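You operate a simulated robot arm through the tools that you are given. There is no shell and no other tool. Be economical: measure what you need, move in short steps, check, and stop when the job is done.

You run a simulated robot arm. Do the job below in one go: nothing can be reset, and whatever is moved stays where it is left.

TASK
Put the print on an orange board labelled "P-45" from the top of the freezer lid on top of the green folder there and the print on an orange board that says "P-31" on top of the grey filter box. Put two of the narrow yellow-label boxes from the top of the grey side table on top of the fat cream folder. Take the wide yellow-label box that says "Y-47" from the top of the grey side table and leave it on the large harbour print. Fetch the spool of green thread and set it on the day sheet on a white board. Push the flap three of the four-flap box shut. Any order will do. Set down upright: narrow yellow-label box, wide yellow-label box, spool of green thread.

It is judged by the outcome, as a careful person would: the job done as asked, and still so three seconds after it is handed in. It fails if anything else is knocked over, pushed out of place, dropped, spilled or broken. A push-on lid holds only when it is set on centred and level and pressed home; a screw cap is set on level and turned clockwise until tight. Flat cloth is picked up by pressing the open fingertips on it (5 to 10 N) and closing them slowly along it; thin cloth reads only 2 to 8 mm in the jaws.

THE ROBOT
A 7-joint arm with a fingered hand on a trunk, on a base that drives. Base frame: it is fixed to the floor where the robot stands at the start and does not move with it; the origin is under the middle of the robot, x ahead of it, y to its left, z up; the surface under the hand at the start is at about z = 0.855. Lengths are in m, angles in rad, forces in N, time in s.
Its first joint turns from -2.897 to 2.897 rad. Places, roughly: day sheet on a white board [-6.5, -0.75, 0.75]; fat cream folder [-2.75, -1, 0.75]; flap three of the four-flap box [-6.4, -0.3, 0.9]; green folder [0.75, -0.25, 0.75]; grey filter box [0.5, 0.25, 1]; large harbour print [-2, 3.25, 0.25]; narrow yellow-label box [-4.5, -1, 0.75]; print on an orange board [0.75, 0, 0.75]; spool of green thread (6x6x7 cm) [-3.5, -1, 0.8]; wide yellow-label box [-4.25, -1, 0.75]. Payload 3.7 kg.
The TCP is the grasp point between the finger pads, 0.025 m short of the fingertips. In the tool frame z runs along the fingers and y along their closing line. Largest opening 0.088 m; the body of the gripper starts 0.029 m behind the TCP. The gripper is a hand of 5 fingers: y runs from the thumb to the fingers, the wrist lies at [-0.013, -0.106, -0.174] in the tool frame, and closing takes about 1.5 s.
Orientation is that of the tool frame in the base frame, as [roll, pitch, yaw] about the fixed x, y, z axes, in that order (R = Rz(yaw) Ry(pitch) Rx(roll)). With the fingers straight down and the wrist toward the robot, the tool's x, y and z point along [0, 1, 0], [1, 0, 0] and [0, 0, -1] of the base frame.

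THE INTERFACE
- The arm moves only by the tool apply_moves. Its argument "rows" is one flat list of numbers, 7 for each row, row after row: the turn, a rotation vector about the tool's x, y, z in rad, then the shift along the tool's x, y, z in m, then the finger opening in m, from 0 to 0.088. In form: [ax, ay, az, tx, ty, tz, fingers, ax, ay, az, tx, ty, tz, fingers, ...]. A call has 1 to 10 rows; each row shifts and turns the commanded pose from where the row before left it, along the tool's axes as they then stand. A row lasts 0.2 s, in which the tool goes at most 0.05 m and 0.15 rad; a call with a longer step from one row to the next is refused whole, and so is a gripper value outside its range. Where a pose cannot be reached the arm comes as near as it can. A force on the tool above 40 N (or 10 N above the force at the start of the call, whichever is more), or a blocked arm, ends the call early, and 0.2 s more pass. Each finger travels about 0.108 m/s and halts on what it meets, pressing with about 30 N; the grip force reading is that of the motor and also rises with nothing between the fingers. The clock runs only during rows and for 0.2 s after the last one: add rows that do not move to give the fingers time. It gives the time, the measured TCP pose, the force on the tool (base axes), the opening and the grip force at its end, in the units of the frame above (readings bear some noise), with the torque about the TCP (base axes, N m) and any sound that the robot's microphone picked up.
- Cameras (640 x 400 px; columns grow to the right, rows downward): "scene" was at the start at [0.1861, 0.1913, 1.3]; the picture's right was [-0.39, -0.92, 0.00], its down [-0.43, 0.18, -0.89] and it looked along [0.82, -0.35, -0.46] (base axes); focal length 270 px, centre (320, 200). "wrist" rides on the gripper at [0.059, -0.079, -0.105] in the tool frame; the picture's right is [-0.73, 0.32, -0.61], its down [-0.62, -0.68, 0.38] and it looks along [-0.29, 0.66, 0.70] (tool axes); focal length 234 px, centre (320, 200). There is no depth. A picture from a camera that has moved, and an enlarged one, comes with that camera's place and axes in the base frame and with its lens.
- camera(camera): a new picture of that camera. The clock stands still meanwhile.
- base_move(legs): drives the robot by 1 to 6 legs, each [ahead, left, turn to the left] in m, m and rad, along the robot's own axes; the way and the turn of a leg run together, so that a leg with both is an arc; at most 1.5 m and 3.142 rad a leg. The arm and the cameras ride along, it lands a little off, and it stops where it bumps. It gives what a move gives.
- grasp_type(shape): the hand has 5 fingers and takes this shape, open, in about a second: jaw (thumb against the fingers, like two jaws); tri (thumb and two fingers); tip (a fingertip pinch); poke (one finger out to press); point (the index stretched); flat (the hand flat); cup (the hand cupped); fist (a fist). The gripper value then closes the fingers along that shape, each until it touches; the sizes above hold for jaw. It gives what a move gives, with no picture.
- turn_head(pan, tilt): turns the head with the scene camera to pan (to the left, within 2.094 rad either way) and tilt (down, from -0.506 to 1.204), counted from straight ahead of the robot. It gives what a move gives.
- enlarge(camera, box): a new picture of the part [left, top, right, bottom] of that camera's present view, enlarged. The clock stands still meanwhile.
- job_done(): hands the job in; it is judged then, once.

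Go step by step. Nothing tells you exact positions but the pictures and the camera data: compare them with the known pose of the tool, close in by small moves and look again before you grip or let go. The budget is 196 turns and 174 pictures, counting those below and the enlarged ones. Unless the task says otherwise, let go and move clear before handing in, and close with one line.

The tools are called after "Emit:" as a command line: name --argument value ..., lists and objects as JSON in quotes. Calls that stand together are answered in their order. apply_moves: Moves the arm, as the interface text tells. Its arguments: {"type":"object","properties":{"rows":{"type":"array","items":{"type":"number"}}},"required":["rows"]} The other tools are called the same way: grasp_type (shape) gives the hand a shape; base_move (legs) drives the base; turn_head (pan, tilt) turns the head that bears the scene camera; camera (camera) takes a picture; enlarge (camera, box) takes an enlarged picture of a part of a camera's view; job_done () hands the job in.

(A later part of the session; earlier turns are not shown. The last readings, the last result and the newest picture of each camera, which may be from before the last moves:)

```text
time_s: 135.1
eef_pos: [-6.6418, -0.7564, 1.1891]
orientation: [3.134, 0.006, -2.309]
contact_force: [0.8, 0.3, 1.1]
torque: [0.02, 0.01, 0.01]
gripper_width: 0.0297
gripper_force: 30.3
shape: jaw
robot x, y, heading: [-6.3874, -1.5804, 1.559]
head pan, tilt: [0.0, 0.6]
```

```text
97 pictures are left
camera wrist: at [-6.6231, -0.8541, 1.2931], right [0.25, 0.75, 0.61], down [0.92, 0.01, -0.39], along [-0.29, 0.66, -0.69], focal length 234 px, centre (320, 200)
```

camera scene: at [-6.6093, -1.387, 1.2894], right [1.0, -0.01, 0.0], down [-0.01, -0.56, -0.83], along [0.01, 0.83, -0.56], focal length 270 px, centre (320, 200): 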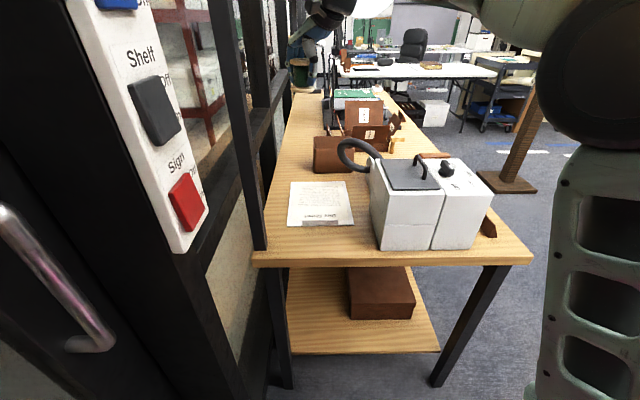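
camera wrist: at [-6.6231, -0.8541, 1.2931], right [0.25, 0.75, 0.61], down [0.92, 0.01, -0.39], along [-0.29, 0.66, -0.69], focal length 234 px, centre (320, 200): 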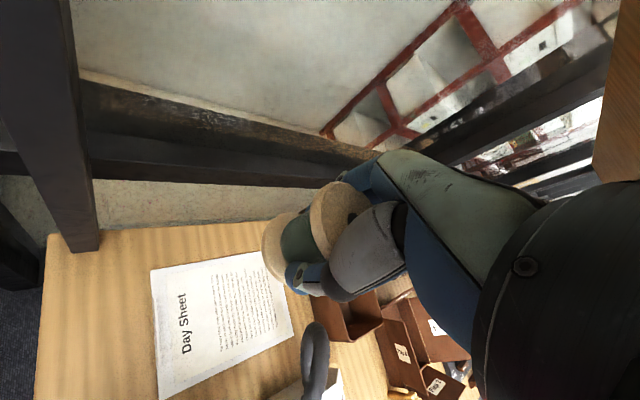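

Emit:
apply_moves --rows '[0, 0, 0, 0, 0, 0.045, 0, 0, 0, 0, 0, 0, 0.045, 0, 0, 0, 0, 0, 0, 0.045, 0, 0, 0, 0, 0, 0, 0.045, 0, 0, 0, 0, 0, 0, 0.045, 0, 0, 0, 0, 0, 0, 0.045, 0, 0, 0, 0, 0, 0, 0.02, 0, 0, 0, 0, 0, 0, 0, 0]'

Emit:
camera --camera "scene"

Emit:
camera --camera "wrist"

```text
time_s: 136.9
eef_pos: [-6.6426, -0.7523, 0.8975]
orientation: [3.135, 0.004, -2.308]
contact_force: [-1.0, 0.4, 0.7]
torque: [0.02, 0.0, 0.01]
gripper_width: 0.0296
gripper_force: 29.9
shape: jaw
robot x, y, heading: [-6.387, -1.5804, 1.563]
head pan, tilt: [0.0, 0.6]
```

```text
96 pictures are left
camera scene: at [-6.6096, -1.3866, 1.2893], right [1.0, -0.01, 0.0], down [-0.01, -0.56, -0.83], along [0.01, 0.82, -0.56], focal length 270 px, centre (320, 200)
```

scene: 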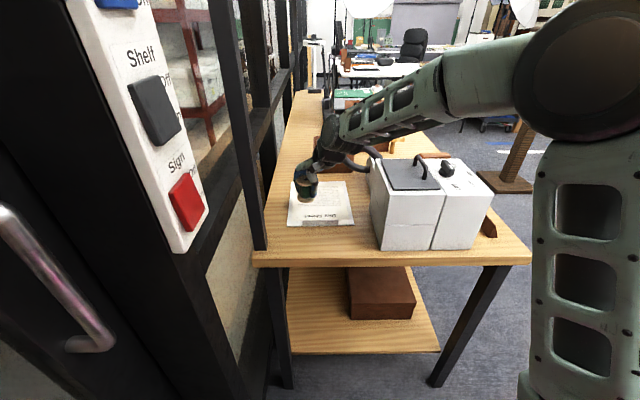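

```text
95 pictures are left
camera wrist: at [-6.6236, -0.8502, 1.0013], right [0.25, 0.75, 0.61], down [0.92, 0.01, -0.39], along [-0.29, 0.66, -0.69], focal length 234 px, centre (320, 200)
```

wrist: 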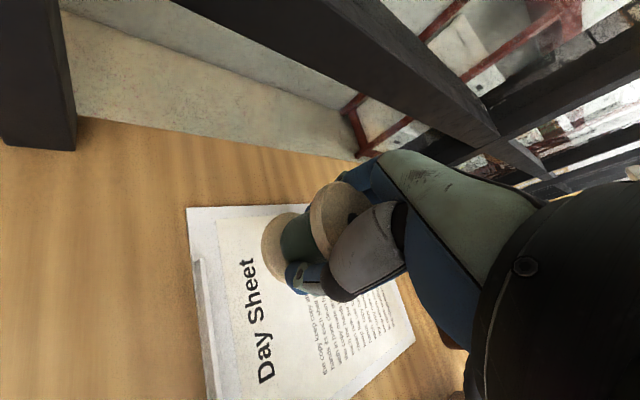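

Emit:
apply_moves --rows '[0, 0, 0, 0, 0, 0.015, 0, 0, 0, 0, 0, 0, 0.01, 0, 0, 0, 0, 0, 0, 0.004, 0, 0, 0, 0, 0, 0, 0.003, 0, 0, 0, 0, 0, 0, 0, 0]'

Emit:
enlarge --camera "scene" --box '[270, 130, 380, 240]'

Emit:
enlarge --camera "wrist" --box '[200, 170, 400, 370]'

```text
time_s: 138.1
eef_pos: [-6.6428, -0.7534, 0.8651]
orientation: [3.135, 0.003, -2.309]
contact_force: [-0.1, -1.3, 0.3]
torque: [0.01, 0.03, 0.02]
gripper_width: 0.0295
gripper_force: 30.5
shape: jaw
robot x, y, heading: [-6.386, -1.581, 1.56]
head pan, tilt: [0.0, 0.6]
```

```text
3.64 times, centred on (325, 185) of scene
camera zoom: at [-6.6096, -1.3866, 1.2893], right [1.0, -0.01, 0.0], down [-0.01, -0.56, -0.83], along [0.01, 0.82, -0.56], focal length 983 px, centre (302, 254)
```

zoom: 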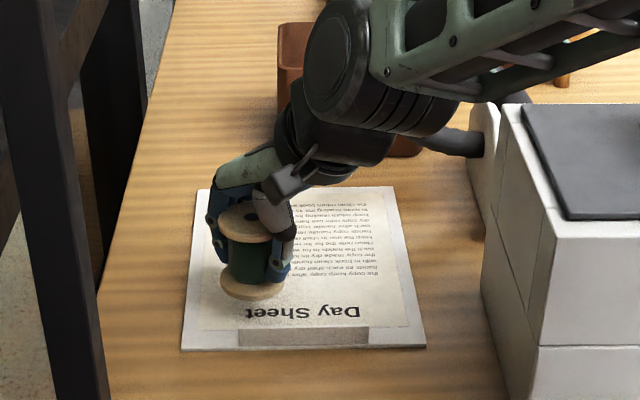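

```text
2.00 times, centred on (300, 270) of wrist
camera zoom: at [-6.6239, -0.8514, 0.9692], right [0.25, 0.75, 0.61], down [0.92, 0.01, -0.39], along [-0.29, 0.66, -0.69], focal length 468 px, centre (360, 60)
```

zoom: 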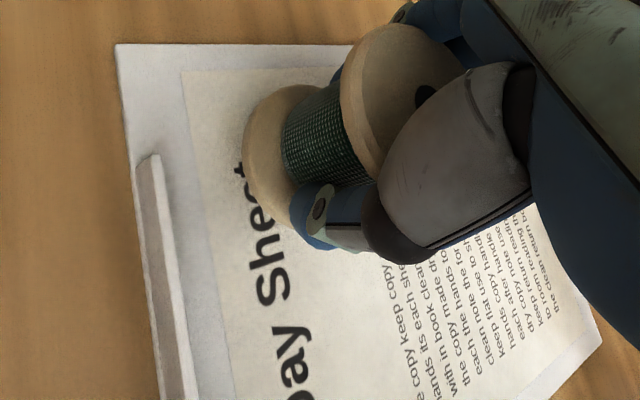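

Emit:
apply_moves --rows '[0, 0, 0, 0, 0, 0.003, 0, 0, 0, 0, 0, 0, 0.003, 0, 0, 0, 0, 0, 0, 0, 0]'

Emit:
enlarge --camera "scene" --box '[280, 180, 340, 230]'

```text
time_s: 138.9
eef_pos: [-6.6427, -0.7544, 0.8587]
orientation: [3.137, 0.006, -2.309]
contact_force: [0.6, 0.3, -1.0]
torque: [0.02, -0.02, 0.03]
gripper_width: 0.0295
gripper_force: 29.8
shape: jaw
robot x, y, heading: [-6.3864, -1.5812, 1.562]
head pan, tilt: [0.0, 0.6]
```

```text
8.00 times, centred on (310, 205) of scene
camera zoom: at [-6.6096, -1.3866, 1.2893], right [1.0, -0.01, 0.0], down [-0.01, -0.56, -0.83], along [0.01, 0.82, -0.56], focal length 2162 px, centre (400, 160)
```

zoom: 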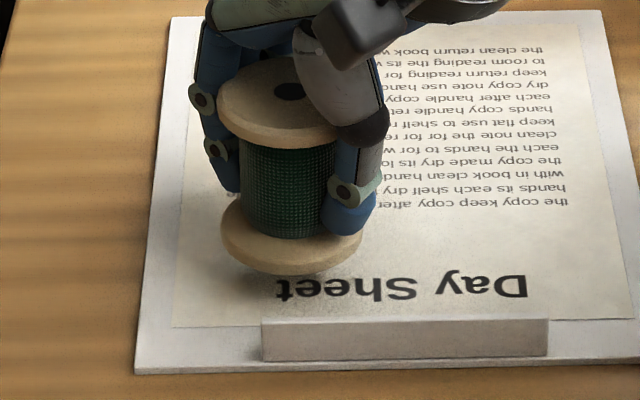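

Still a small gap. I lower in 2 mm steps until force appears.

Emit:
apply_moves --rows '[0, 0, 0, 0, 0, 0.002, 0, 0, 0, 0, 0, 0, 0.002, 0, 0, 0, 0, 0, 0, 0.0, 0]'

Emit:
apply_moves --rows '[0, 0, 0, 0, 0, 0.002, 0, 0, 0, 0, 0, 0, 0, 0]'

Emit:
enlarge --camera "scene" --box '[280, 180, 340, 230]'

```text
time_s: 139.7
eef_pos: [-6.6423, -0.7522, 0.8548]
orientation: [3.137, 0.003, -2.308]
contact_force: [0.1, 0.0, -0.6]
torque: [0.0, -0.04, 0.02]
gripper_width: 0.0297
gripper_force: 29.4
shape: jaw
robot x, y, heading: [-6.3891, -1.5789, 1.565]
head pan, tilt: [0.0, 0.6]
```

```text
time_s: 140.3
eef_pos: [-6.6422, -0.7531, 0.8534]
orientation: [3.137, 0.003, -2.307]
contact_force: [0.3, -0.1, -0.6]
torque: [-0.02, -0.03, 0.01]
gripper_width: 0.0294
gripper_force: 29.7
shape: jaw
robot x, y, heading: [-6.39, -1.5806, 1.564]
head pan, tilt: [0.0, 0.6]
```

```text
8.00 times, centred on (310, 205) of scene
camera zoom: at [-6.6096, -1.3866, 1.2893], right [1.0, -0.01, 0.0], down [-0.01, -0.56, -0.83], along [0.01, 0.82, -0.56], focal length 2162 px, centre (400, 160)
```

zoom: 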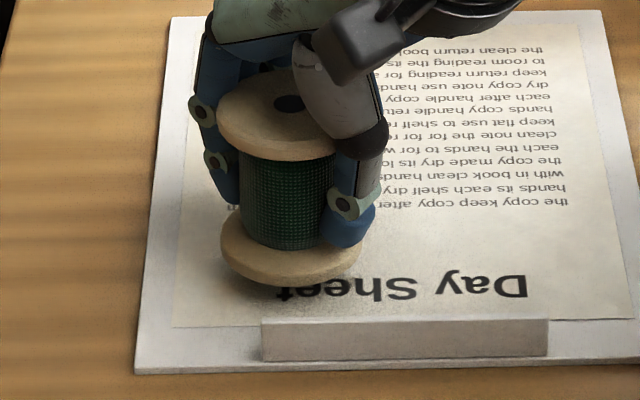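

Emit:
apply_moves --rows '[0, 0, 0, 0, 0, 0.002, 0, 0, 0, 0, 0, 0, 0.002, 0, 0, 0, 0, 0, 0, 0, 0]'

Emit:
apply_moves --rows '[0, 0, 0, 0, 0, 0.002, 0, 0, 0, 0, 0, 0, 0, 0]'

Emit:
enlarge --camera "scene" --box '[280, 180, 340, 230]'

```text
time_s: 141.1
eef_pos: [-6.6418, -0.7533, 0.8499]
orientation: [3.135, 0.004, -2.309]
contact_force: [-0.1, 0.6, 0.3]
torque: [0.0, -0.04, -0.02]
gripper_width: 0.0295
gripper_force: 30.3
shape: jaw
robot x, y, heading: [-6.385, -1.5786, 1.562]
head pan, tilt: [0.0, 0.6]
```

```text
time_s: 141.7
eef_pos: [-6.6416, -0.7537, 0.8476]
orientation: [3.136, 0.005, -2.308]
contact_force: [0.2, -0.1, 0.4]
torque: [0.01, 0.02, 0.0]
gripper_width: 0.0292
gripper_force: 29.8
shape: jaw
robot x, y, heading: [-6.386, -1.5816, 1.561]
head pan, tilt: [0.0, 0.6]
```

```text
8.00 times, centred on (310, 205) of scene
camera zoom: at [-6.6096, -1.3866, 1.2893], right [1.0, -0.01, 0.0], down [-0.01, -0.56, -0.83], along [0.01, 0.82, -0.56], focal length 2162 px, centre (400, 160)
```

zoom: 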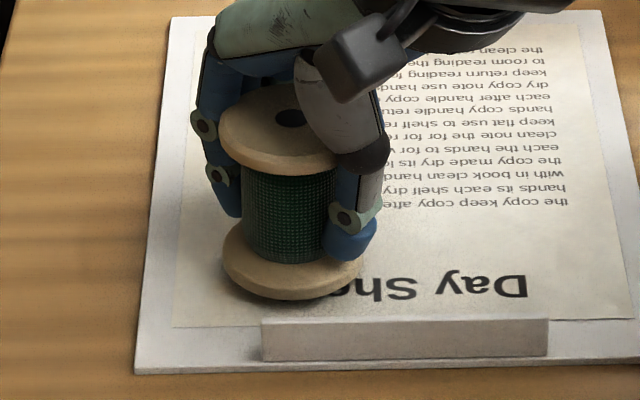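

Emit:
apply_moves --rows '[0, 0, 0, 0, 0, 0.002, 0, 0, 0, 0, 0, 0, 0.002, 0, 0, 0, 0, 0, 0, 0, 0]'

Emit:
enlarge --camera "scene" --box '[280, 180, 340, 230]'

```text
time_s: 142.5
eef_pos: [-6.6425, -0.7533, 0.8441]
orientation: [3.136, 0.005, -2.309]
contact_force: [-0.8, -0.4, -1.0]
torque: [0.02, -0.05, -0.01]
gripper_width: 0.0297
gripper_force: 30.1
shape: jaw
robot x, y, heading: [-6.3873, -1.5771, 1.56]
head pan, tilt: [0.0, 0.6]
```

```text
8.00 times, centred on (310, 205) of scene
camera zoom: at [-6.6096, -1.3866, 1.2893], right [1.0, -0.01, 0.0], down [-0.01, -0.56, -0.83], along [0.01, 0.82, -0.56], focal length 2162 px, centre (400, 160)
```

zoom: 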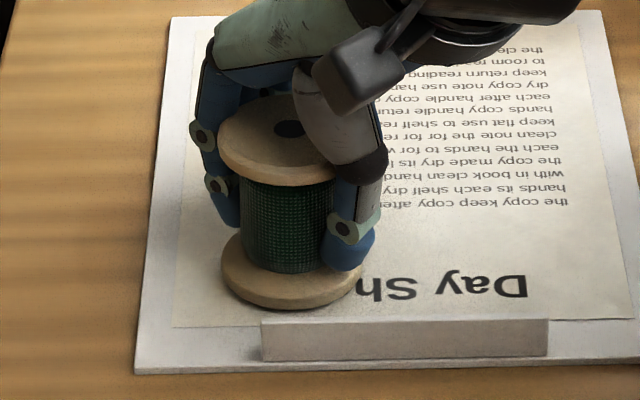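

Emit:
apply_moves --rows '[0, 0, 0, 0, 0.004, 0.001, 0, 0, 0, 0, 0, 0, 0.0015, 0, 0, 0, 0, 0, 0, 0, 0]'

Emit:
apply_moves --rows '[0, 0, 0, 0, 0, 0.0015, 0, 0, 0, 0, 0, 0, 0, 0]'

Emit:
enlarge --camera "scene" --box '[280, 180, 340, 230]'

```text
time_s: 143.3
eef_pos: [-6.6449, -0.7512, 0.8425]
orientation: [3.134, 0.007, -2.309]
contact_force: [-0.5, 0.4, 9.8]
torque: [-0.03, -0.11, -0.04]
gripper_width: 0.0296
gripper_force: 30.6
shape: jaw
robot x, y, heading: [-6.3873, -1.5786, 1.562]
head pan, tilt: [0.0, 0.6]
```

```text
time_s: 143.9
eef_pos: [-6.6453, -0.7508, 0.8416]
orientation: [3.134, 0.006, -2.308]
contact_force: [-0.7, 1.3, 22.7]
torque: [0.02, -0.1, 0.0]
gripper_width: 0.0302
gripper_force: 29.9
shape: jaw
robot x, y, heading: [-6.3871, -1.578, 1.558]
head pan, tilt: [0.0, 0.6]
```

```text
8.00 times, centred on (310, 205) of scene
camera zoom: at [-6.6093, -1.3874, 1.2895], right [1.0, -0.01, 0.0], down [-0.01, -0.56, -0.83], along [0.01, 0.83, -0.56], focal length 2162 px, centre (400, 160)
```

zoom: 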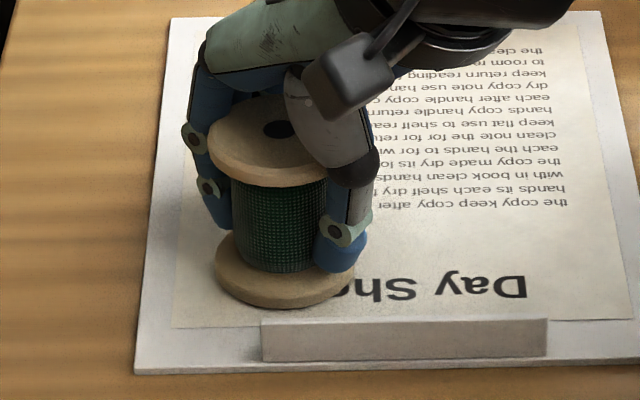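

Contact. I relieve, open fully and rise straight up.

Emit:
apply_moves --rows '[0, 0, 0, 0, 0, -0.0015, 0, 0, 0, 0, 0, 0, 0, 0.03, 0, 0, 0, 0, 0, 0, 0.05, 0, 0, 0, 0, 0, 0, 0.07, 0, 0, 0, 0, 0, 0, 0.088, 0, 0, 0, 0, 0, 0, 0.088, 0, 0, 0, 0, 0, 0, 0.088]'

Emit:
enlarge --camera "scene" --box '[270, 150, 350, 230]'

Emit:
enlarge --camera "wrist" --box '[200, 120, 400, 320]'

```text
time_s: 145.5
eef_pos: [-6.6456, -0.7502, 0.8413]
orientation: [3.138, 0.004, -2.31]
contact_force: [0.1, 1.1, -0.2]
torque: [0.05, -0.01, 0.0]
gripper_width: 0.0878
gripper_force: 0.1
shape: jaw
robot x, y, heading: [-6.3898, -1.5758, 1.562]
head pan, tilt: [0.0, 0.6]
```

```text
5.00 times, centred on (310, 190) of scene
camera zoom: at [-6.6096, -1.3867, 1.2893], right [1.0, -0.01, 0.0], down [-0.01, -0.56, -0.83], along [0.01, 0.82, -0.56], focal length 1351 px, centre (370, 250)
```

zoom: 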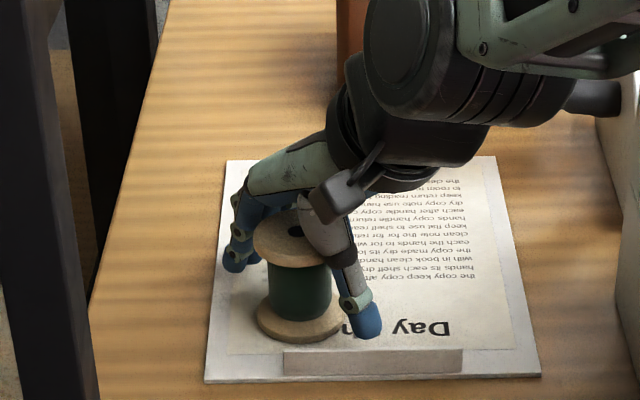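

```text
2.00 times, centred on (300, 220) of wrist
camera zoom: at [-6.6275, -0.8482, 0.9445], right [0.25, 0.75, 0.61], down [0.92, 0.01, -0.39], along [-0.29, 0.66, -0.69], focal length 468 px, centre (360, 160)
```

zoom: 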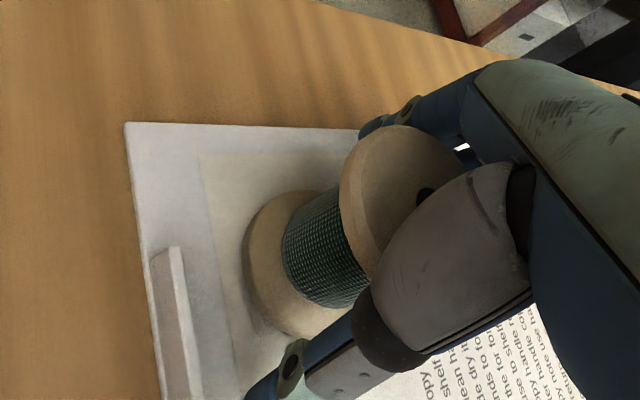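

Emit:
apply_moves --rows '[0, 0, 0, 0, 0, -0.01, 0.088, 0, 0, 0, 0, 0, -0.015, 0.088, 0, 0, 0, 0, 0, -0.02, 0.088, 0, 0, 0, 0, 0, -0.04, 0.088, 0, 0, 0, 0, 0, -0.045, 0.088, 0, 0, 0, 0, 0, -0.045, 0.088, 0, 0, 0, 0, 0, -0.045, 0.088, 0, 0, 0, 0, 0, -0.045, 0.088, 0, 0, 0, 0, 0, -0.045, 0.088, 0, 0, 0, 0, 0, 0, 0.088]'

Emit:
camera --camera "scene"

```text
time_s: 147.7
eef_pos: [-6.6458, -0.7537, 1.1525]
orientation: [3.139, 0.003, -2.308]
contact_force: [0.4, -0.3, -0.3]
torque: [-0.01, -0.01, 0.05]
gripper_width: 0.0877
gripper_force: 0.1
shape: jaw
robot x, y, heading: [-6.3849, -1.5757, 1.557]
head pan, tilt: [0.0, 0.6]
```

```text
85 pictures are left
camera scene: at [-6.6096, -1.3866, 1.2893], right [1.0, -0.01, 0.0], down [-0.01, -0.56, -0.83], along [0.01, 0.82, -0.56], focal length 270 px, centre (320, 200)
```

scene: 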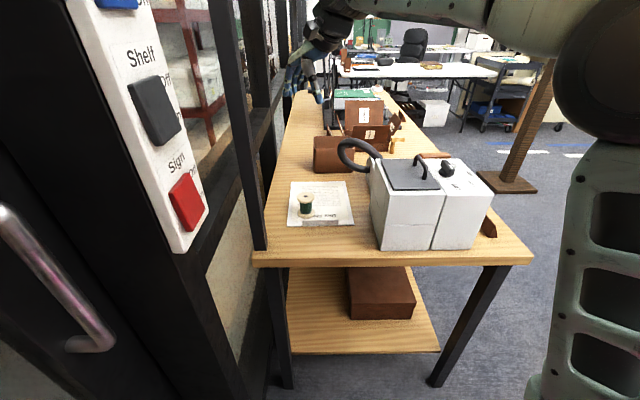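

The spool stands on the day sheet. I retract the arm and drive back to face the bench at the flap box.

Emit:
apply_moves --rows '[0, 0, 0, 0.0088, -0.0443, -0.004, 0.05, 0, 0, 0, 0.0088, -0.0443, -0.004, 0.05, 0, 0, 0, 0.0088, -0.0443, -0.004, 0.05, 0, 0, 0, 0.0088, -0.0443, -0.004, 0.05, 0, 0, 0, 0.0088, -0.0443, -0.004, 0.05, 0, 0, 0, 0.0088, -0.0443, -0.004, 0.05, 0, 0, 0, 0.0088, -0.0443, -0.004, 0.05, 0, 0, 0, 0.0088, -0.0443, -0.004, 0.05, 0, 0, 0, 0.0088, -0.0443, -0.004, 0.05, 0, 0, 0, 0.0088, -0.0443, -0.004, 0.05]'

Emit:
base_move --legs '[[0, -0.74, 0], [1.37, 0, 0], [0, -0.24, 0], [0, 0, 1.565], [0.27, 0.2, 0]]'

Emit:
turn_head --pan -0.4 --tilt 0.75

Emit:
camera --camera "scene"

```text
time_s: 149.9
eef_pos: [-6.3778, -1.115, 1.1861]
orientation: [3.136, 0.004, -2.309]
contact_force: [0.0, -0.2, -0.1]
torque: [-0.01, 0.0, -0.01]
gripper_width: 0.0503
gripper_force: 0.1
shape: jaw
robot x, y, heading: [-6.3869, -1.5804, 1.565]
head pan, tilt: [0.0, 0.6]
```

```text
time_s: 167.3
eef_pos: [-6.132, -0.3964, 1.1865]
orientation: [3.136, 0.002, -0.749]
contact_force: [0.2, 0.1, -0.8]
torque: [-0.02, -0.01, 0.04]
gripper_width: 0.0507
gripper_force: 0.0
shape: jaw
robot x, y, heading: [-5.6705, -0.4131, 3.119]
head pan, tilt: [0.0, 0.6]
```

```text
time_s: 168.2
eef_pos: [-6.1326, -0.3974, 1.1879]
orientation: [3.136, 0.002, -0.749]
contact_force: [0.4, 0.2, 0.1]
torque: [-0.01, -0.01, 0.0]
gripper_width: 0.0508
gripper_force: 0.0
shape: jaw
robot x, y, heading: [-5.669, -0.4097, 3.12]
head pan, tilt: [-0.4, 0.75]
```

```text
84 pictures are left
camera scene: at [-5.8472, -0.6003, 1.2765], right [0.41, 0.91, 0.0], down [0.62, -0.28, -0.73], along [-0.67, 0.3, -0.68], focal length 270 px, centre (320, 200)
```

scene: 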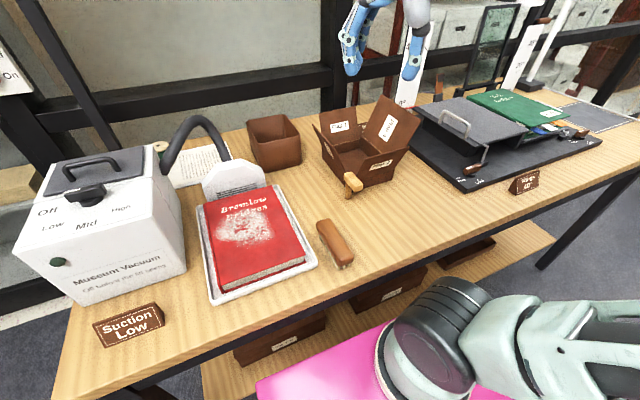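

Emit:
enlarge --camera "scene" --box '[290, 80, 430, 200]'

Emit:
enlarge --camera "wrist" --box '[0, 0, 640, 400]'

```text
3.33 times, centred on (360, 140) of scene
camera zoom: at [-5.8472, -0.6003, 1.2765], right [0.41, 0.91, 0.0], down [0.62, -0.28, -0.73], along [-0.67, 0.3, -0.68], focal length 901 px, centre (187, 400)
```

zoom: 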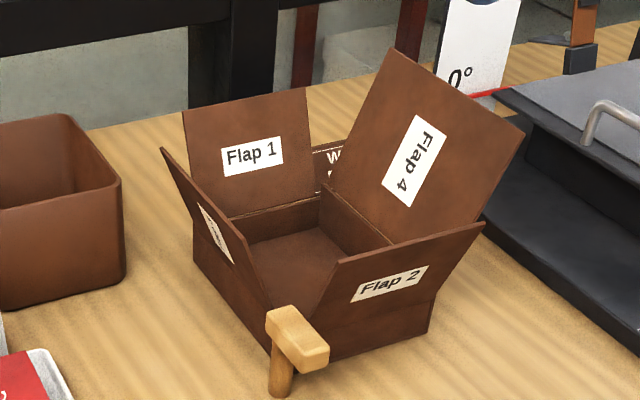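

```text
1.00 times, centred on (320, 200) of wrist (not enlarged: the box is as wide or as high as the picture)
camera zoom: at [-6.0363, -0.3796, 1.2906], right [-0.75, 0.26, 0.61], down [0.0, 0.92, -0.39], along [-0.66, -0.29, -0.69], focal length 234 px, centre (320, 200)
```

zoom: 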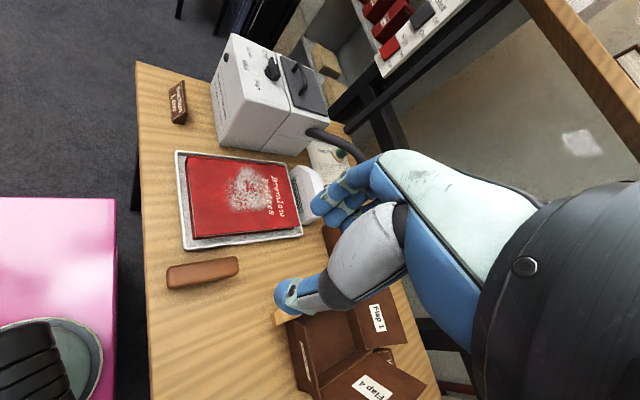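

Flap 3 is the left (−y) one; its hinge is near y≈-0.30, z≈0.84 and its tip near y≈-0.335, z≈0.91. I close the fingers and turn the hand so the finger backs face +y.

Emit:
apply_moves --rows '[0, 0, 0.149, 0, 0, 0, 0, 0, 0, 0.149, 0, 0, 0, 0, 0, 0, 0.149, 0, 0, 0, 0, 0, 0, 0.149, 0, 0, 0, 0, 0, 0, 0.149, 0, 0, 0, 0, 0, 0, 0.149, 0, 0, 0, 0, 0, 0, 0.149, 0, 0, 0, 0, 0, 0, 0.149, 0, 0, 0, 0, 0, 0, 0, 0, 0, 0, 0]'

Emit:
apply_moves --rows '[0, 0, 0.149, 0, 0, 0, 0, 0, 0, 0.149, 0, 0, 0, 0, 0, 0, 0.149, 0, 0, 0, 0, 0, 0, 0.149, 0, 0, 0, 0, 0, 0, 0.149, 0, 0, 0, 0, 0, 0, 0.149, 0, 0, 0, 0, 0, 0, 0.149, 0, 0, 0, 0, 0, 0, 0.149, 0, 0, 0, 0, 0, 0, 0, 0, 0, 0, 0]'

```text
time_s: 170.2
eef_pos: [-6.1322, -0.3973, 1.1871]
orientation: [3.137, -0.004, -1.942]
contact_force: [0.6, -0.2, 0.5]
torque: [0.03, 0.0, 0.01]
gripper_width: 0.0
gripper_force: 30.3
shape: jaw
robot x, y, heading: [-5.667, -0.4147, 3.12]
head pan, tilt: [-0.4, 0.75]
```

```text
time_s: 172.2
eef_pos: [-6.1257, -0.4104, 1.182]
orientation: [-3.106, 0.008, -3.013]
contact_force: [0.0, -0.2, 0.7]
torque: [0.03, 0.0, -0.02]
gripper_width: 0.0
gripper_force: 30.3
shape: jaw
robot x, y, heading: [-5.668, -0.4141, 3.123]
head pan, tilt: [-0.4, 0.75]
stopped in row 9: the arm was blocked; the commanded pose is now the measured one
```

Emit:
apply_moves --rows '[0, 0, -0.1, 0, 0, 0, 0, 0, 0, 0, 0.034, 0.0105, 0.0225, 0, 0, 0, 0, 0.034, 0.0105, 0.0225, 0, 0, 0, 0, 0.034, 0.0105, 0.0225, 0, 0, 0, 0, 0.034, 0.0105, 0.0225, 0, 0, 0, 0, 0.034, 0.0105, 0.0225, 0, 0, 0, 0, 0.034, 0.0105, 0.0225, 0, 0, 0, 0, 0.034, 0.0105, 0.0225, 0, 0, 0, 0, 0.034, 0.0105, 0.0225, 0, 0, 0, 0, 0, 0, 0, 0]'

Emit:
camera --camera "scene"

```text
time_s: 174.4
eef_pos: [-6.41, -0.3978, 1.0014]
orientation: [-3.112, 0.003, -2.912]
contact_force: [0.6, -0.6, 0.0]
torque: [0.03, 0.01, 0.03]
gripper_width: 0.0
gripper_force: 29.5
shape: jaw
robot x, y, heading: [-5.669, -0.4123, 3.114]
head pan, tilt: [-0.4, 0.75]
```

```text
81 pictures are left
camera scene: at [-5.8471, -0.6001, 1.2764], right [0.41, 0.91, 0.0], down [0.62, -0.28, -0.73], along [-0.67, 0.3, -0.68], focal length 270 px, centre (320, 200)
```

scene: 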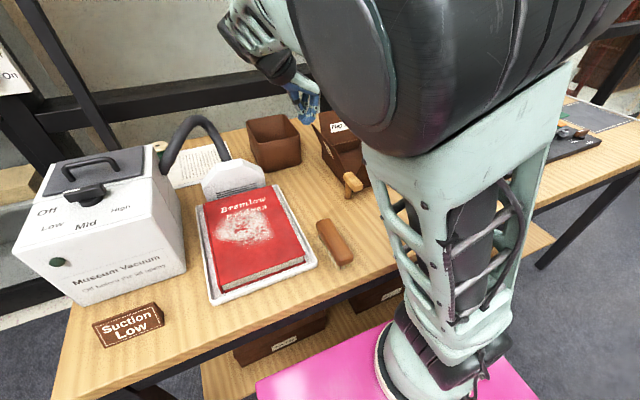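

Emit:
apply_moves --rows '[0, 0, 0, 0, 0, 0.04, 0, 0, 0, 0, 0, 0, 0.04, 0, 0, 0, 0, 0, 0, 0.018, 0, 0, 0, 0, 0, 0, 0, 0]'

Emit:
enlarge --camera "scene" --box '[240, 50, 400, 200]'

Emit:
camera --camera "wrist"

```text
time_s: 175.4
eef_pos: [-6.4076, -0.4009, 0.9]
orientation: [-3.111, 0.004, -2.914]
contact_force: [1.1, 0.4, -0.4]
torque: [-0.02, 0.0, 0.01]
gripper_width: 0.0
gripper_force: 29.9
shape: jaw
robot x, y, heading: [-5.6678, -0.416, 3.123]
head pan, tilt: [-0.4, 0.75]
```

```text
2.67 times, centred on (320, 125) of scene
camera zoom: at [-5.8472, -0.6003, 1.2764], right [0.41, 0.91, 0.0], down [0.62, -0.28, -0.73], along [-0.67, 0.3, -0.68], focal length 721 px, centre (320, 400)
```

zoom: 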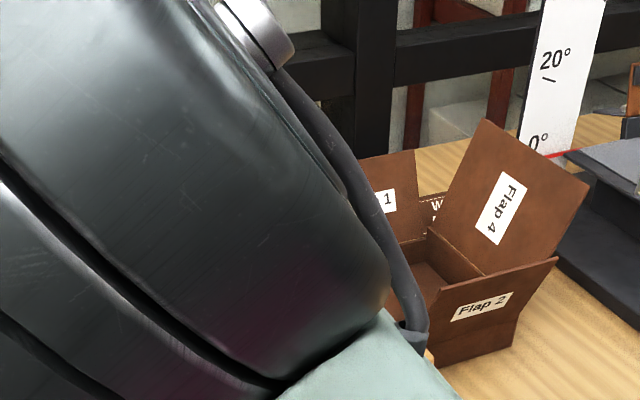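

```text
79 pictures are left
camera wrist: at [-6.4482, -0.4894, 1.0069], right [0.63, 0.5, 0.6], down [0.77, -0.53, -0.36], along [0.14, 0.69, -0.71], focal length 234 px, centre (320, 200)
```

wrist: 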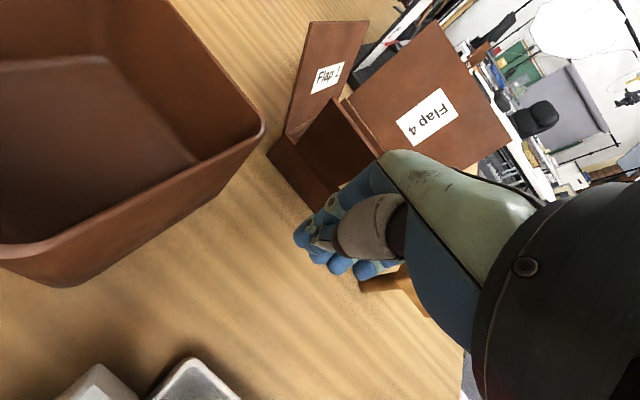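

Emit:
apply_moves --rows '[0, 0, 0, -0.0063, 0.0273, 0, 0, 0, 0, 0, -0.0063, 0.0273, 0, 0, 0, 0, 0, -0.0034, 0.0146, -0.002, 0, 0, 0, 0, -0.0034, 0.0146, -0.003, 0, 0, 0, 0, -0.0045, 0.0195, 0, 0, 0, 0, 0, 0, 0, 0, 0]'

Emit:
camera --camera "wrist"

```text
time_s: 176.8
eef_pos: [-6.4067, -0.2952, 0.9025]
orientation: [-3.112, 0.003, -2.912]
contact_force: [0.3, 0.8, -0.4]
torque: [-0.03, 0.02, -0.02]
gripper_width: 0.0
gripper_force: 29.9
shape: jaw
robot x, y, heading: [-5.6669, -0.4122, 3.126]
head pan, tilt: [-0.4, 0.75]
```

```text
78 pictures are left
camera wrist: at [-6.4482, -0.3823, 1.0097], right [0.63, 0.5, 0.6], down [0.77, -0.53, -0.36], along [0.14, 0.69, -0.71], focal length 234 px, centre (320, 200)
```

wrist: 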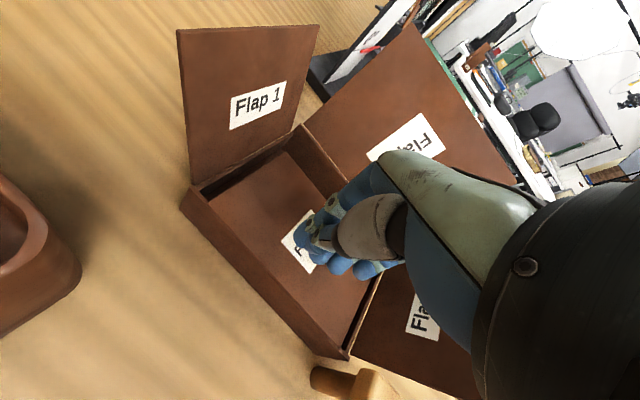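

The flap has swung inward freely. I continue over and press it down.

Emit:
apply_moves --rows '[0, 0, 0, -0.0034, 0.0146, 0.003, 0, 0, 0, 0, -0.0041, 0.0175, 0.007, 0, 0, 0, 0, -0.0027, 0.0117, 0.012, 0, 0, 0, 0, -0.0011, 0.0049, 0.008, 0, 0, 0, 0, 0, 0, 0.003, 0, 0, 0, 0, 0, 0, 0, 0]'

Emit:
camera --camera "wrist"

```text
time_s: 178.2
eef_pos: [-6.4088, -0.2436, 0.8726]
orientation: [-3.119, -0.003, -2.913]
contact_force: [-0.2, 3.4, 13.8]
torque: [0.07, 0.05, 0.01]
gripper_width: 0.0
gripper_force: 30.3
shape: jaw
robot x, y, heading: [-5.6725, -0.4173, 3.123]
head pan, tilt: [-0.4, 0.75]
stopped in row 6: the force on the tool passed its limit at 41 N (the readings are from after the stop); the commanded pose is now the measured one
```

```text
77 pictures are left
camera wrist: at [-6.4489, -0.332, 0.9787], right [0.63, 0.49, 0.6], down [0.76, -0.53, -0.37], along [0.14, 0.69, -0.71], focal length 234 px, centre (320, 200)
```

wrist: 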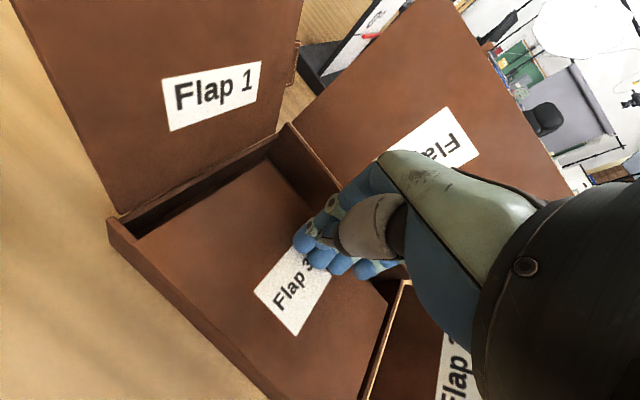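

Flap 3 is pressed flat. I lift off and check it stays.

Emit:
apply_moves --rows '[0, 0, 0, 0, 0, -0.02, 0, 0, 0, 0, 0, 0, -0.03, 0, 0, 0, 0, 0, -0.01, -0.04, 0, 0, 0, 0, 0, -0.01, -0.045, 0, 0, 0, 0, 0, -0.01, -0.045, 0, 0, 0, 0, 0, -0.0, -0.045, 0, 0, 0, 0, -0.04, 0, -0.02, 0, 0, 0, 0, -0.045, 0, 0, 0, 0, 0, 0, -0.045, 0, 0, 0, 0, 0, 0, -0.045, 0, 0, 0]'

Emit:
apply_moves --rows '[0, 0, -0.149, -0.035, 0, 0, 0, 0, 0, -0.149, -0.03, 0, 0, 0, 0, 0, -0.149, 0, 0, 0, 0, 0, 0, -0.149, 0, 0, 0, 0, 0, 0, -0.149, 0, 0, 0, 0, 0, 0, -0.149, 0, 0, 0, 0, 0, 0, -0.149, 0, 0, 0, 0, 0, 0, -0.149, 0, 0, 0, 0, 0, 0, -0.149, 0, 0, 0, 0]'

Emit:
enlarge --camera "scene" --box '[230, 60, 430, 200]'

```text
time_s: 180.4
eef_pos: [-6.2337, -0.2271, 1.1111]
orientation: [-3.099, 0.003, -2.916]
contact_force: [0.6, -0.8, -0.5]
torque: [0.0, -0.01, 0.0]
gripper_width: 0.0
gripper_force: 30.5
shape: jaw
robot x, y, heading: [-5.6684, -0.4092, 3.117]
head pan, tilt: [-0.4, 0.75]
```

```text
time_s: 181.1
eef_pos: [-6.1405, -0.1481, 1.1057]
orientation: [-3.08, -0.002, -2.799]
contact_force: [0.5, 0.6, 0.9]
torque: [0.02, -0.01, -0.04]
gripper_width: 0.0001
gripper_force: 30.0
shape: jaw
robot x, y, heading: [-5.6678, -0.4098, 3.121]
head pan, tilt: [-0.4, 0.75]
stopped in row 3: the arm was blocked; the commanded pose is now the measured one
```

```text
2.86 times, centred on (330, 130) of scene
camera zoom: at [-5.8204, -0.5647, 1.2804], right [0.82, 0.58, 0.0], down [0.37, -0.53, -0.76], along [-0.44, 0.62, -0.65], focal length 772 px, centre (291, 400)
```

zoom: 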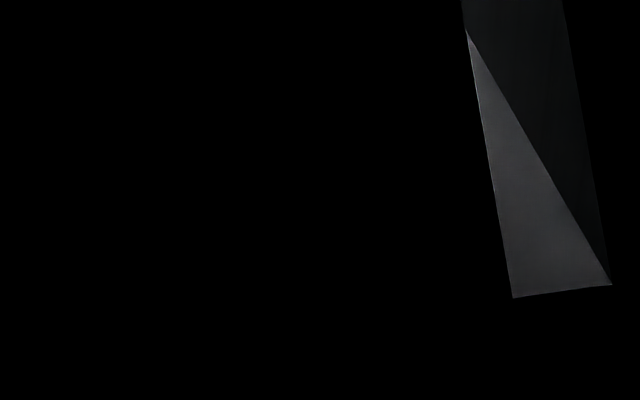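

The arm's elbow is pressing against the head. I move the hand back out, then unwind it there.

Emit:
apply_moves --rows '[0, 0, 0, 0.03, -0.02, 0, 0, 0, 0, 0, 0.04, -0.02, 0, 0, 0, 0, 0, 0.04, -0.02, 0, 0, 0, 0, 0, 0.03, -0.02, -0.02, 0, 0, 0, -0.149, 0, 0, -0.02, 0, 0, 0, -0.149, 0, 0, 0, 0, 0, 0, -0.149, 0, 0, 0, 0, 0, 0, -0.149, 0, 0, 0, 0, 0, 0, -0.149, 0, 0, 0, 0, 0, 0, -0.149, 0, 0, 0, 0]'

Emit:
apply_moves --rows '[0, 0, -0.149, 0, 0, 0, 0, 0, 0, -0.149, 0, 0, 0, 0, 0, 0, -0.149, 0, 0, 0, 0, 0, 0, -0.149, 0, 0, 0, 0]'

Emit:
enlarge --camera "scene" --box '[230, 60, 430, 200]'

```text
time_s: 183.3
eef_pos: [-6.2458, -0.2776, 1.1526]
orientation: [-3.113, -0.04, -1.888]
contact_force: [-0.5, 0.2, -0.1]
torque: [0.0, 0.02, 0.0]
gripper_width: 0.0001
gripper_force: 30.4
shape: jaw
robot x, y, heading: [-5.6674, -0.4109, 3.12]
head pan, tilt: [-0.4, 0.75]
```

```text
time_s: 184.3
eef_pos: [-6.2469, -0.2776, 1.1521]
orientation: [3.141, -0.051, -1.292]
contact_force: [-0.9, -0.1, -0.2]
torque: [0.0, -0.01, -0.02]
gripper_width: 0.0
gripper_force: 30.1
shape: jaw
robot x, y, heading: [-5.6682, -0.4116, 3.119]
head pan, tilt: [-0.4, 0.75]
```

```text
2.86 times, centred on (330, 130) of scene
camera zoom: at [-5.8472, -0.6001, 1.2764], right [0.41, 0.91, 0.0], down [0.62, -0.28, -0.73], along [-0.67, 0.3, -0.68], focal length 772 px, centre (291, 400)
```

zoom: 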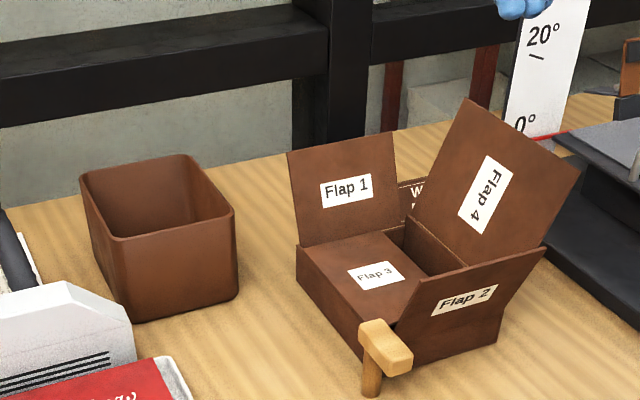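

Flap 3 stays shut and nothing else moved. Now I drive back to the side tables, standing at about (-3.4, -0.25) so both the boxes and the cream folder are in reach.

Emit:
base_move --legs '[[-0.3, -0.36, 0], [-1.5, 0, 0], [-0.47, 0, 0], [0, 0, 1.595], [0.19, 0, 0]]'

Emit:
turn_head --pan -0.35 --tilt 0.7

Emit:
camera --camera "scene"

```text
time_s: 201.6
eef_pos: [-3.5132, -0.8908, 1.1521]
orientation: [-3.142, -0.049, 0.296]
contact_force: [0.0, -0.4, -0.5]
torque: [-0.02, 0.01, -0.01]
gripper_width: 0.0
gripper_force: 29.9
shape: jaw
robot x, y, heading: [-3.3886, -0.3099, -1.571]
head pan, tilt: [-0.4, 0.75]
```

```text
time_s: 202.3
eef_pos: [-3.5133, -0.891, 1.1527]
orientation: [3.141, -0.051, 0.299]
contact_force: [-0.2, -0.1, -0.9]
torque: [0.04, 0.05, 0.01]
gripper_width: 0.0
gripper_force: 29.7
shape: jaw
robot x, y, heading: [-3.3871, -0.3113, -1.565]
head pan, tilt: [-0.351, 0.7]
```

```text
74 pictures are left
camera scene: at [-3.1916, -0.489, 1.2807], right [-0.94, 0.34, 0.0], down [0.22, 0.6, -0.76], along [-0.26, -0.72, -0.64], focal length 270 px, centre (320, 200)
```

scene: 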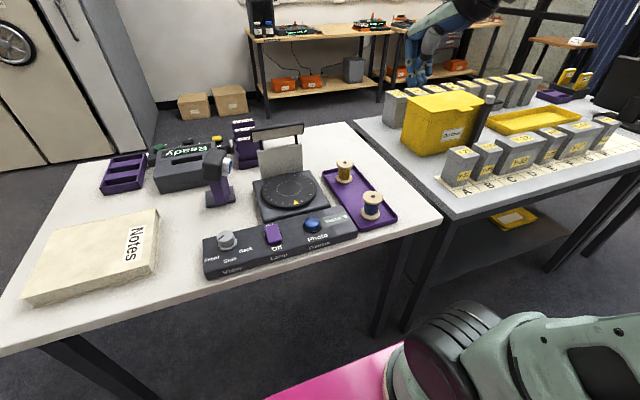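

Emit:
enlarge --camera "scene" --box '[430, 120, 530, 200]'

Emit:
enlarge --camera "scene" --box '[10, 190, 190, 320]'

```text
5.00 times, centred on (480, 160) of scene
camera zoom: at [-3.1916, -0.489, 1.2807], right [-0.94, 0.34, 0.0], down [0.22, 0.6, -0.76], along [-0.26, -0.72, -0.64], focal length 1351 px, centre (-480, 400)
```

zoom: 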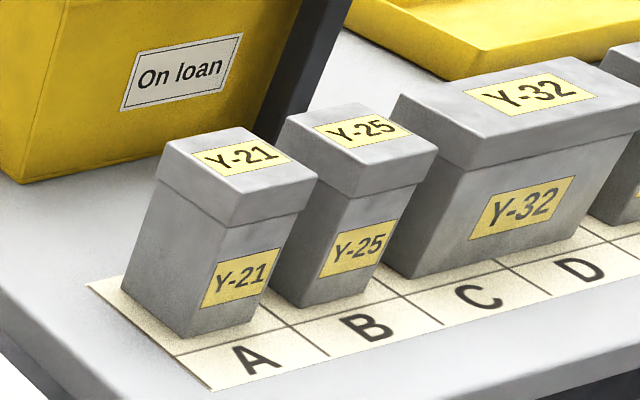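

```text
3.08 times, centred on (100, 255) of scene
camera zoom: at [-3.1916, -0.489, 1.2807], right [-0.94, 0.34, 0.0], down [0.22, 0.6, -0.76], along [-0.26, -0.72, -0.64], focal length 832 px, centre (997, 31)
```

zoom: 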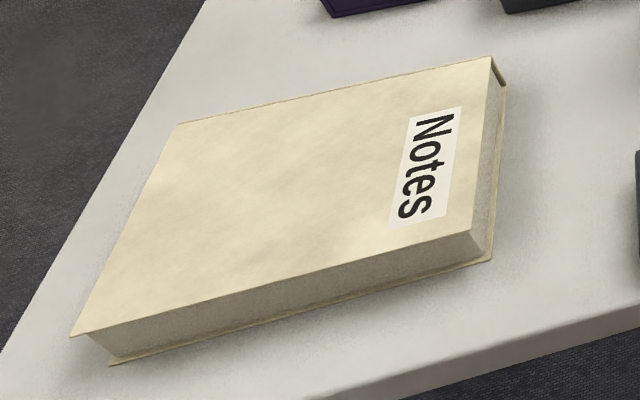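

Y-21 is at about (-3.816, -0.988), table z≈0.785, top ≈0.865; Y-25 at (-3.907, -0.99). Folder top spans x -2.966..-2.744, y -1.138..-0.943, z≈0.803. I straighten the hand and move above Y-21.

Emit:
apply_moves --rows '[0, -0.05, 0.1485, 0, 0, 0, 0.088, 0, 0, 0.1485, 0, 0, 0, 0.088, 0, 0, 0, -0.038, 0.012, 0.0253, 0.088, 0, 0, 0, -0.038, 0.012, 0.0253, 0.088, 0, 0, 0, -0.038, 0.012, 0.0253, 0.088, 0, 0, 0, -0.038, 0.012, 0.0253, 0.088, 0, 0, 0, -0.038, 0.012, 0.0253, 0.088, 0, 0, 0, -0.038, 0.012, 0.0253, 0.088, 0, 0, 0, -0.038, 0.012, 0.0253, 0.088, 0, 0, 0, -0.038, 0.012, 0.0253, 0.088]'

Emit:
camera --camera "wrist"

Emit:
enlarge --camera "scene" --box '[400, 80, 540, 200]'

```text
refused: row 1 steps farther than a row can; nothing moved
```

```text
71 pictures are left
camera wrist: at [-3.4861, -0.7997, 1.2601], right [-0.63, -0.53, 0.57], down [-0.78, 0.48, -0.41], along [-0.05, -0.7, -0.71], focal length 234 px, centre (320, 200)
```

wrist: 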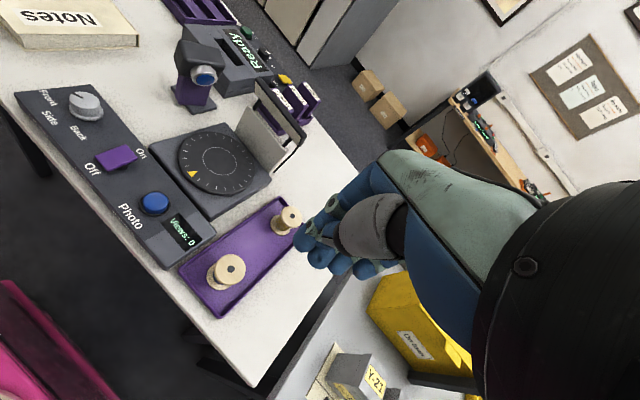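

```text
3.33 times, centred on (470, 140) of scene
camera zoom: at [-3.1916, -0.489, 1.2807], right [-0.94, 0.34, 0.0], down [0.22, 0.6, -0.76], along [-0.26, -0.72, -0.64], focal length 901 px, centre (-180, 400)
```

zoom: 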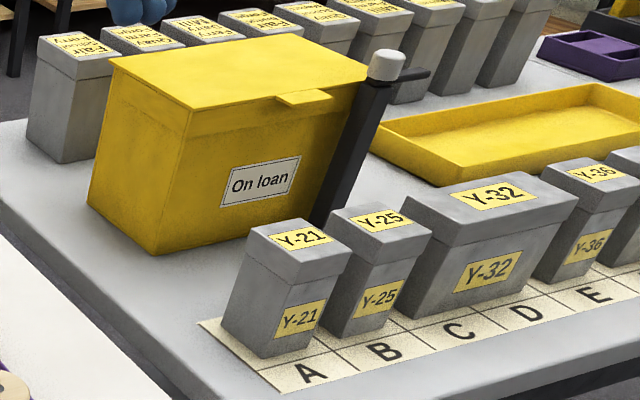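

Emit:
apply_moves --rows '[0, -0.05, 0.1, 0, 0, 0, 0.088, 0, 0, 0.1, 0, 0, 0, 0.088, 0, 0, 0.097, -0.03, 0.0, 0.0, 0.088, 0, 0, 0, -0.039, 0.014, 0.02, 0.088, 0, 0, 0, -0.039, 0.014, 0.02, 0.088, 0, 0, 0, -0.039, 0.014, 0.02, 0.088, 0, 0, 0, -0.039, 0.014, 0.02, 0.088, 0, 0, 0, -0.039, 0.014, 0.02, 0.088, 0, 0, 0, -0.039, 0.014, 0.02, 0.088, 0, 0, 0, -0.039, 0.013, 0.02, 0.088]'

Emit:
apply_moves --rows '[0, 0, 0, 0, 0, 0.03, 0.088, 0, 0, 0, 0, 0, 0.03, 0.088, 0, 0, 0, 0, 0, 0, 0.088]'

Emit:
camera --camera "wrist"

Emit:
enlarge --camera "scene" --box '[400, 80, 540, 200]'

```text
time_s: 204.5
eef_pos: [-3.8141, -0.9892, 1.013]
orientation: [-3.14, 0.002, 0.0]
contact_force: [-0.4, -0.1, -0.6]
torque: [0.0, 0.01, 0.0]
gripper_width: 0.0878
gripper_force: 0.1
shape: jaw
robot x, y, heading: [-3.3915, -0.3119, -1.566]
head pan, tilt: [-0.351, 0.7]
```

```text
time_s: 205.3
eef_pos: [-3.8139, -0.9873, 0.9515]
orientation: [-3.137, -0.001, 0.001]
contact_force: [-0.2, 0.1, 0.0]
torque: [-0.02, 0.01, -0.03]
gripper_width: 0.0878
gripper_force: 0.1
shape: jaw
robot x, y, heading: [-3.3888, -0.308, -1.567]
head pan, tilt: [-0.351, 0.7]
```

```text
69 pictures are left
camera wrist: at [-3.757, -0.9107, 1.0557], right [-0.73, -0.33, 0.61], down [-0.62, 0.68, -0.38], along [-0.29, -0.65, -0.7], focal length 234 px, centre (320, 200)
```

wrist: 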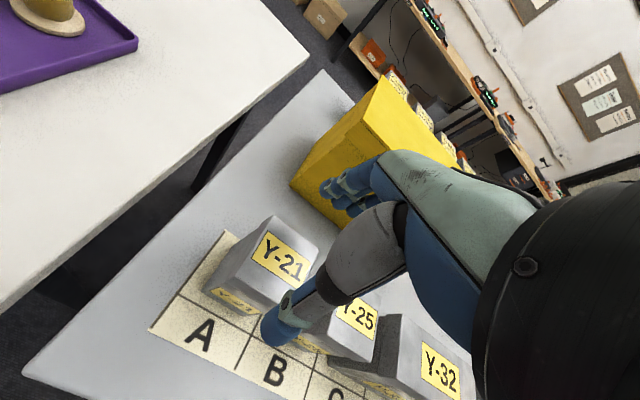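

```text
3.33 times, centred on (470, 140) of scene
camera zoom: at [-3.1916, -0.4891, 1.2807], right [-0.94, 0.34, 0.0], down [0.22, 0.6, -0.76], along [-0.26, -0.72, -0.64], focal length 901 px, centre (-180, 400)
```

zoom: 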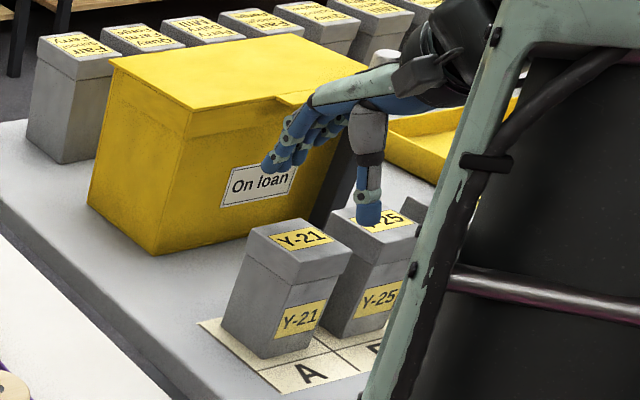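

Emit:
apply_moves --rows '[0, 0, 0, -0.005, 0.005, 0.03, 0.088, 0, 0, 0, 0, 0, 0.022, 0.088, 0, 0, 0, 0, 0, 0, 0.088]'

Emit:
camera --camera "wrist"

Emit:
enlarge --camera "scene" --box '[420, 100, 520, 200]'

```text
time_s: 206.1
eef_pos: [-3.8207, -0.9931, 0.8992]
orientation: [-3.139, 0.0, 0.001]
contact_force: [0.1, -0.1, -0.1]
torque: [-0.01, 0.02, 0.04]
gripper_width: 0.0876
gripper_force: 0.2
shape: jaw
robot x, y, heading: [-3.3886, -0.3127, -1.566]
head pan, tilt: [-0.351, 0.7]
```

```text
67 pictures are left
camera wrist: at [-3.7624, -0.9149, 1.0041], right [-0.73, -0.32, 0.61], down [-0.62, 0.68, -0.38], along [-0.29, -0.65, -0.7], focal length 234 px, centre (320, 200)
```

wrist: 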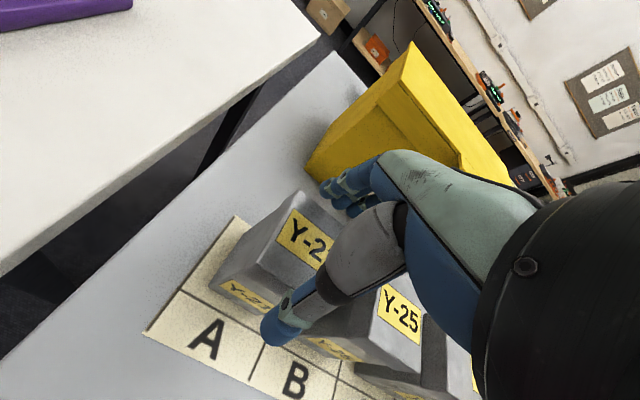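

```text
4.00 times, centred on (470, 150) of scene
camera zoom: at [-3.1916, -0.489, 1.2807], right [-0.94, 0.34, 0.0], down [0.22, 0.6, -0.76], along [-0.26, -0.72, -0.64], focal length 1081 px, centre (-280, 400)
```

zoom: 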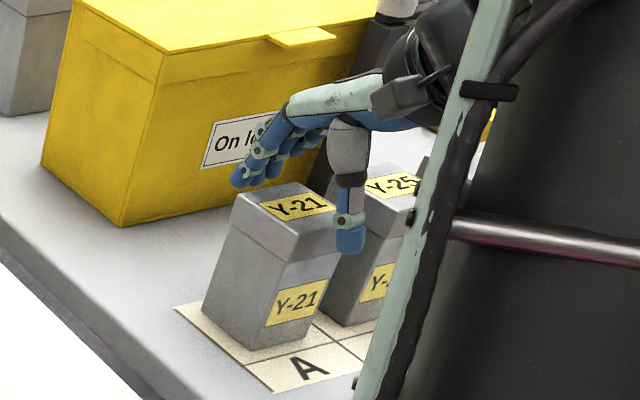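

Emit:
apply_moves --rows '[0, 0, 0, 0, 0, 0.02, 0.088, 0, 0, 0, 0, 0, 0.02, 0.088, 0, 0, 0, 0, 0, 0.01, 0.088, 0, 0, 0, 0, 0, 0, 0.088]'

Emit:
camera --camera "wrist"

```text
time_s: 206.9
eef_pos: [-3.8218, -0.9946, 0.857]
orientation: [3.134, 0.006, -0.001]
contact_force: [4.2, 5.7, 22.1]
torque: [0.04, -0.06, 0.0]
gripper_width: 0.0879
gripper_force: 0.1
shape: jaw
robot x, y, heading: [-3.3904, -0.3141, -1.571]
head pan, tilt: [-0.351, 0.7]
stopped in row 4: the force on the tool passed its limit at 55 N (the readings are from after the stop); the commanded pose is now the measured one
```

```text
65 pictures are left
camera wrist: at [-3.7639, -0.915, 0.9613], right [-0.72, -0.32, 0.61], down [-0.62, 0.68, -0.39], along [-0.29, -0.66, -0.69], focal length 234 px, centre (320, 200)
```

wrist: 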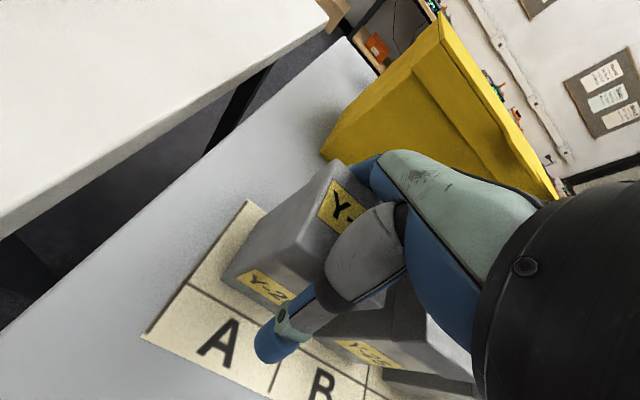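

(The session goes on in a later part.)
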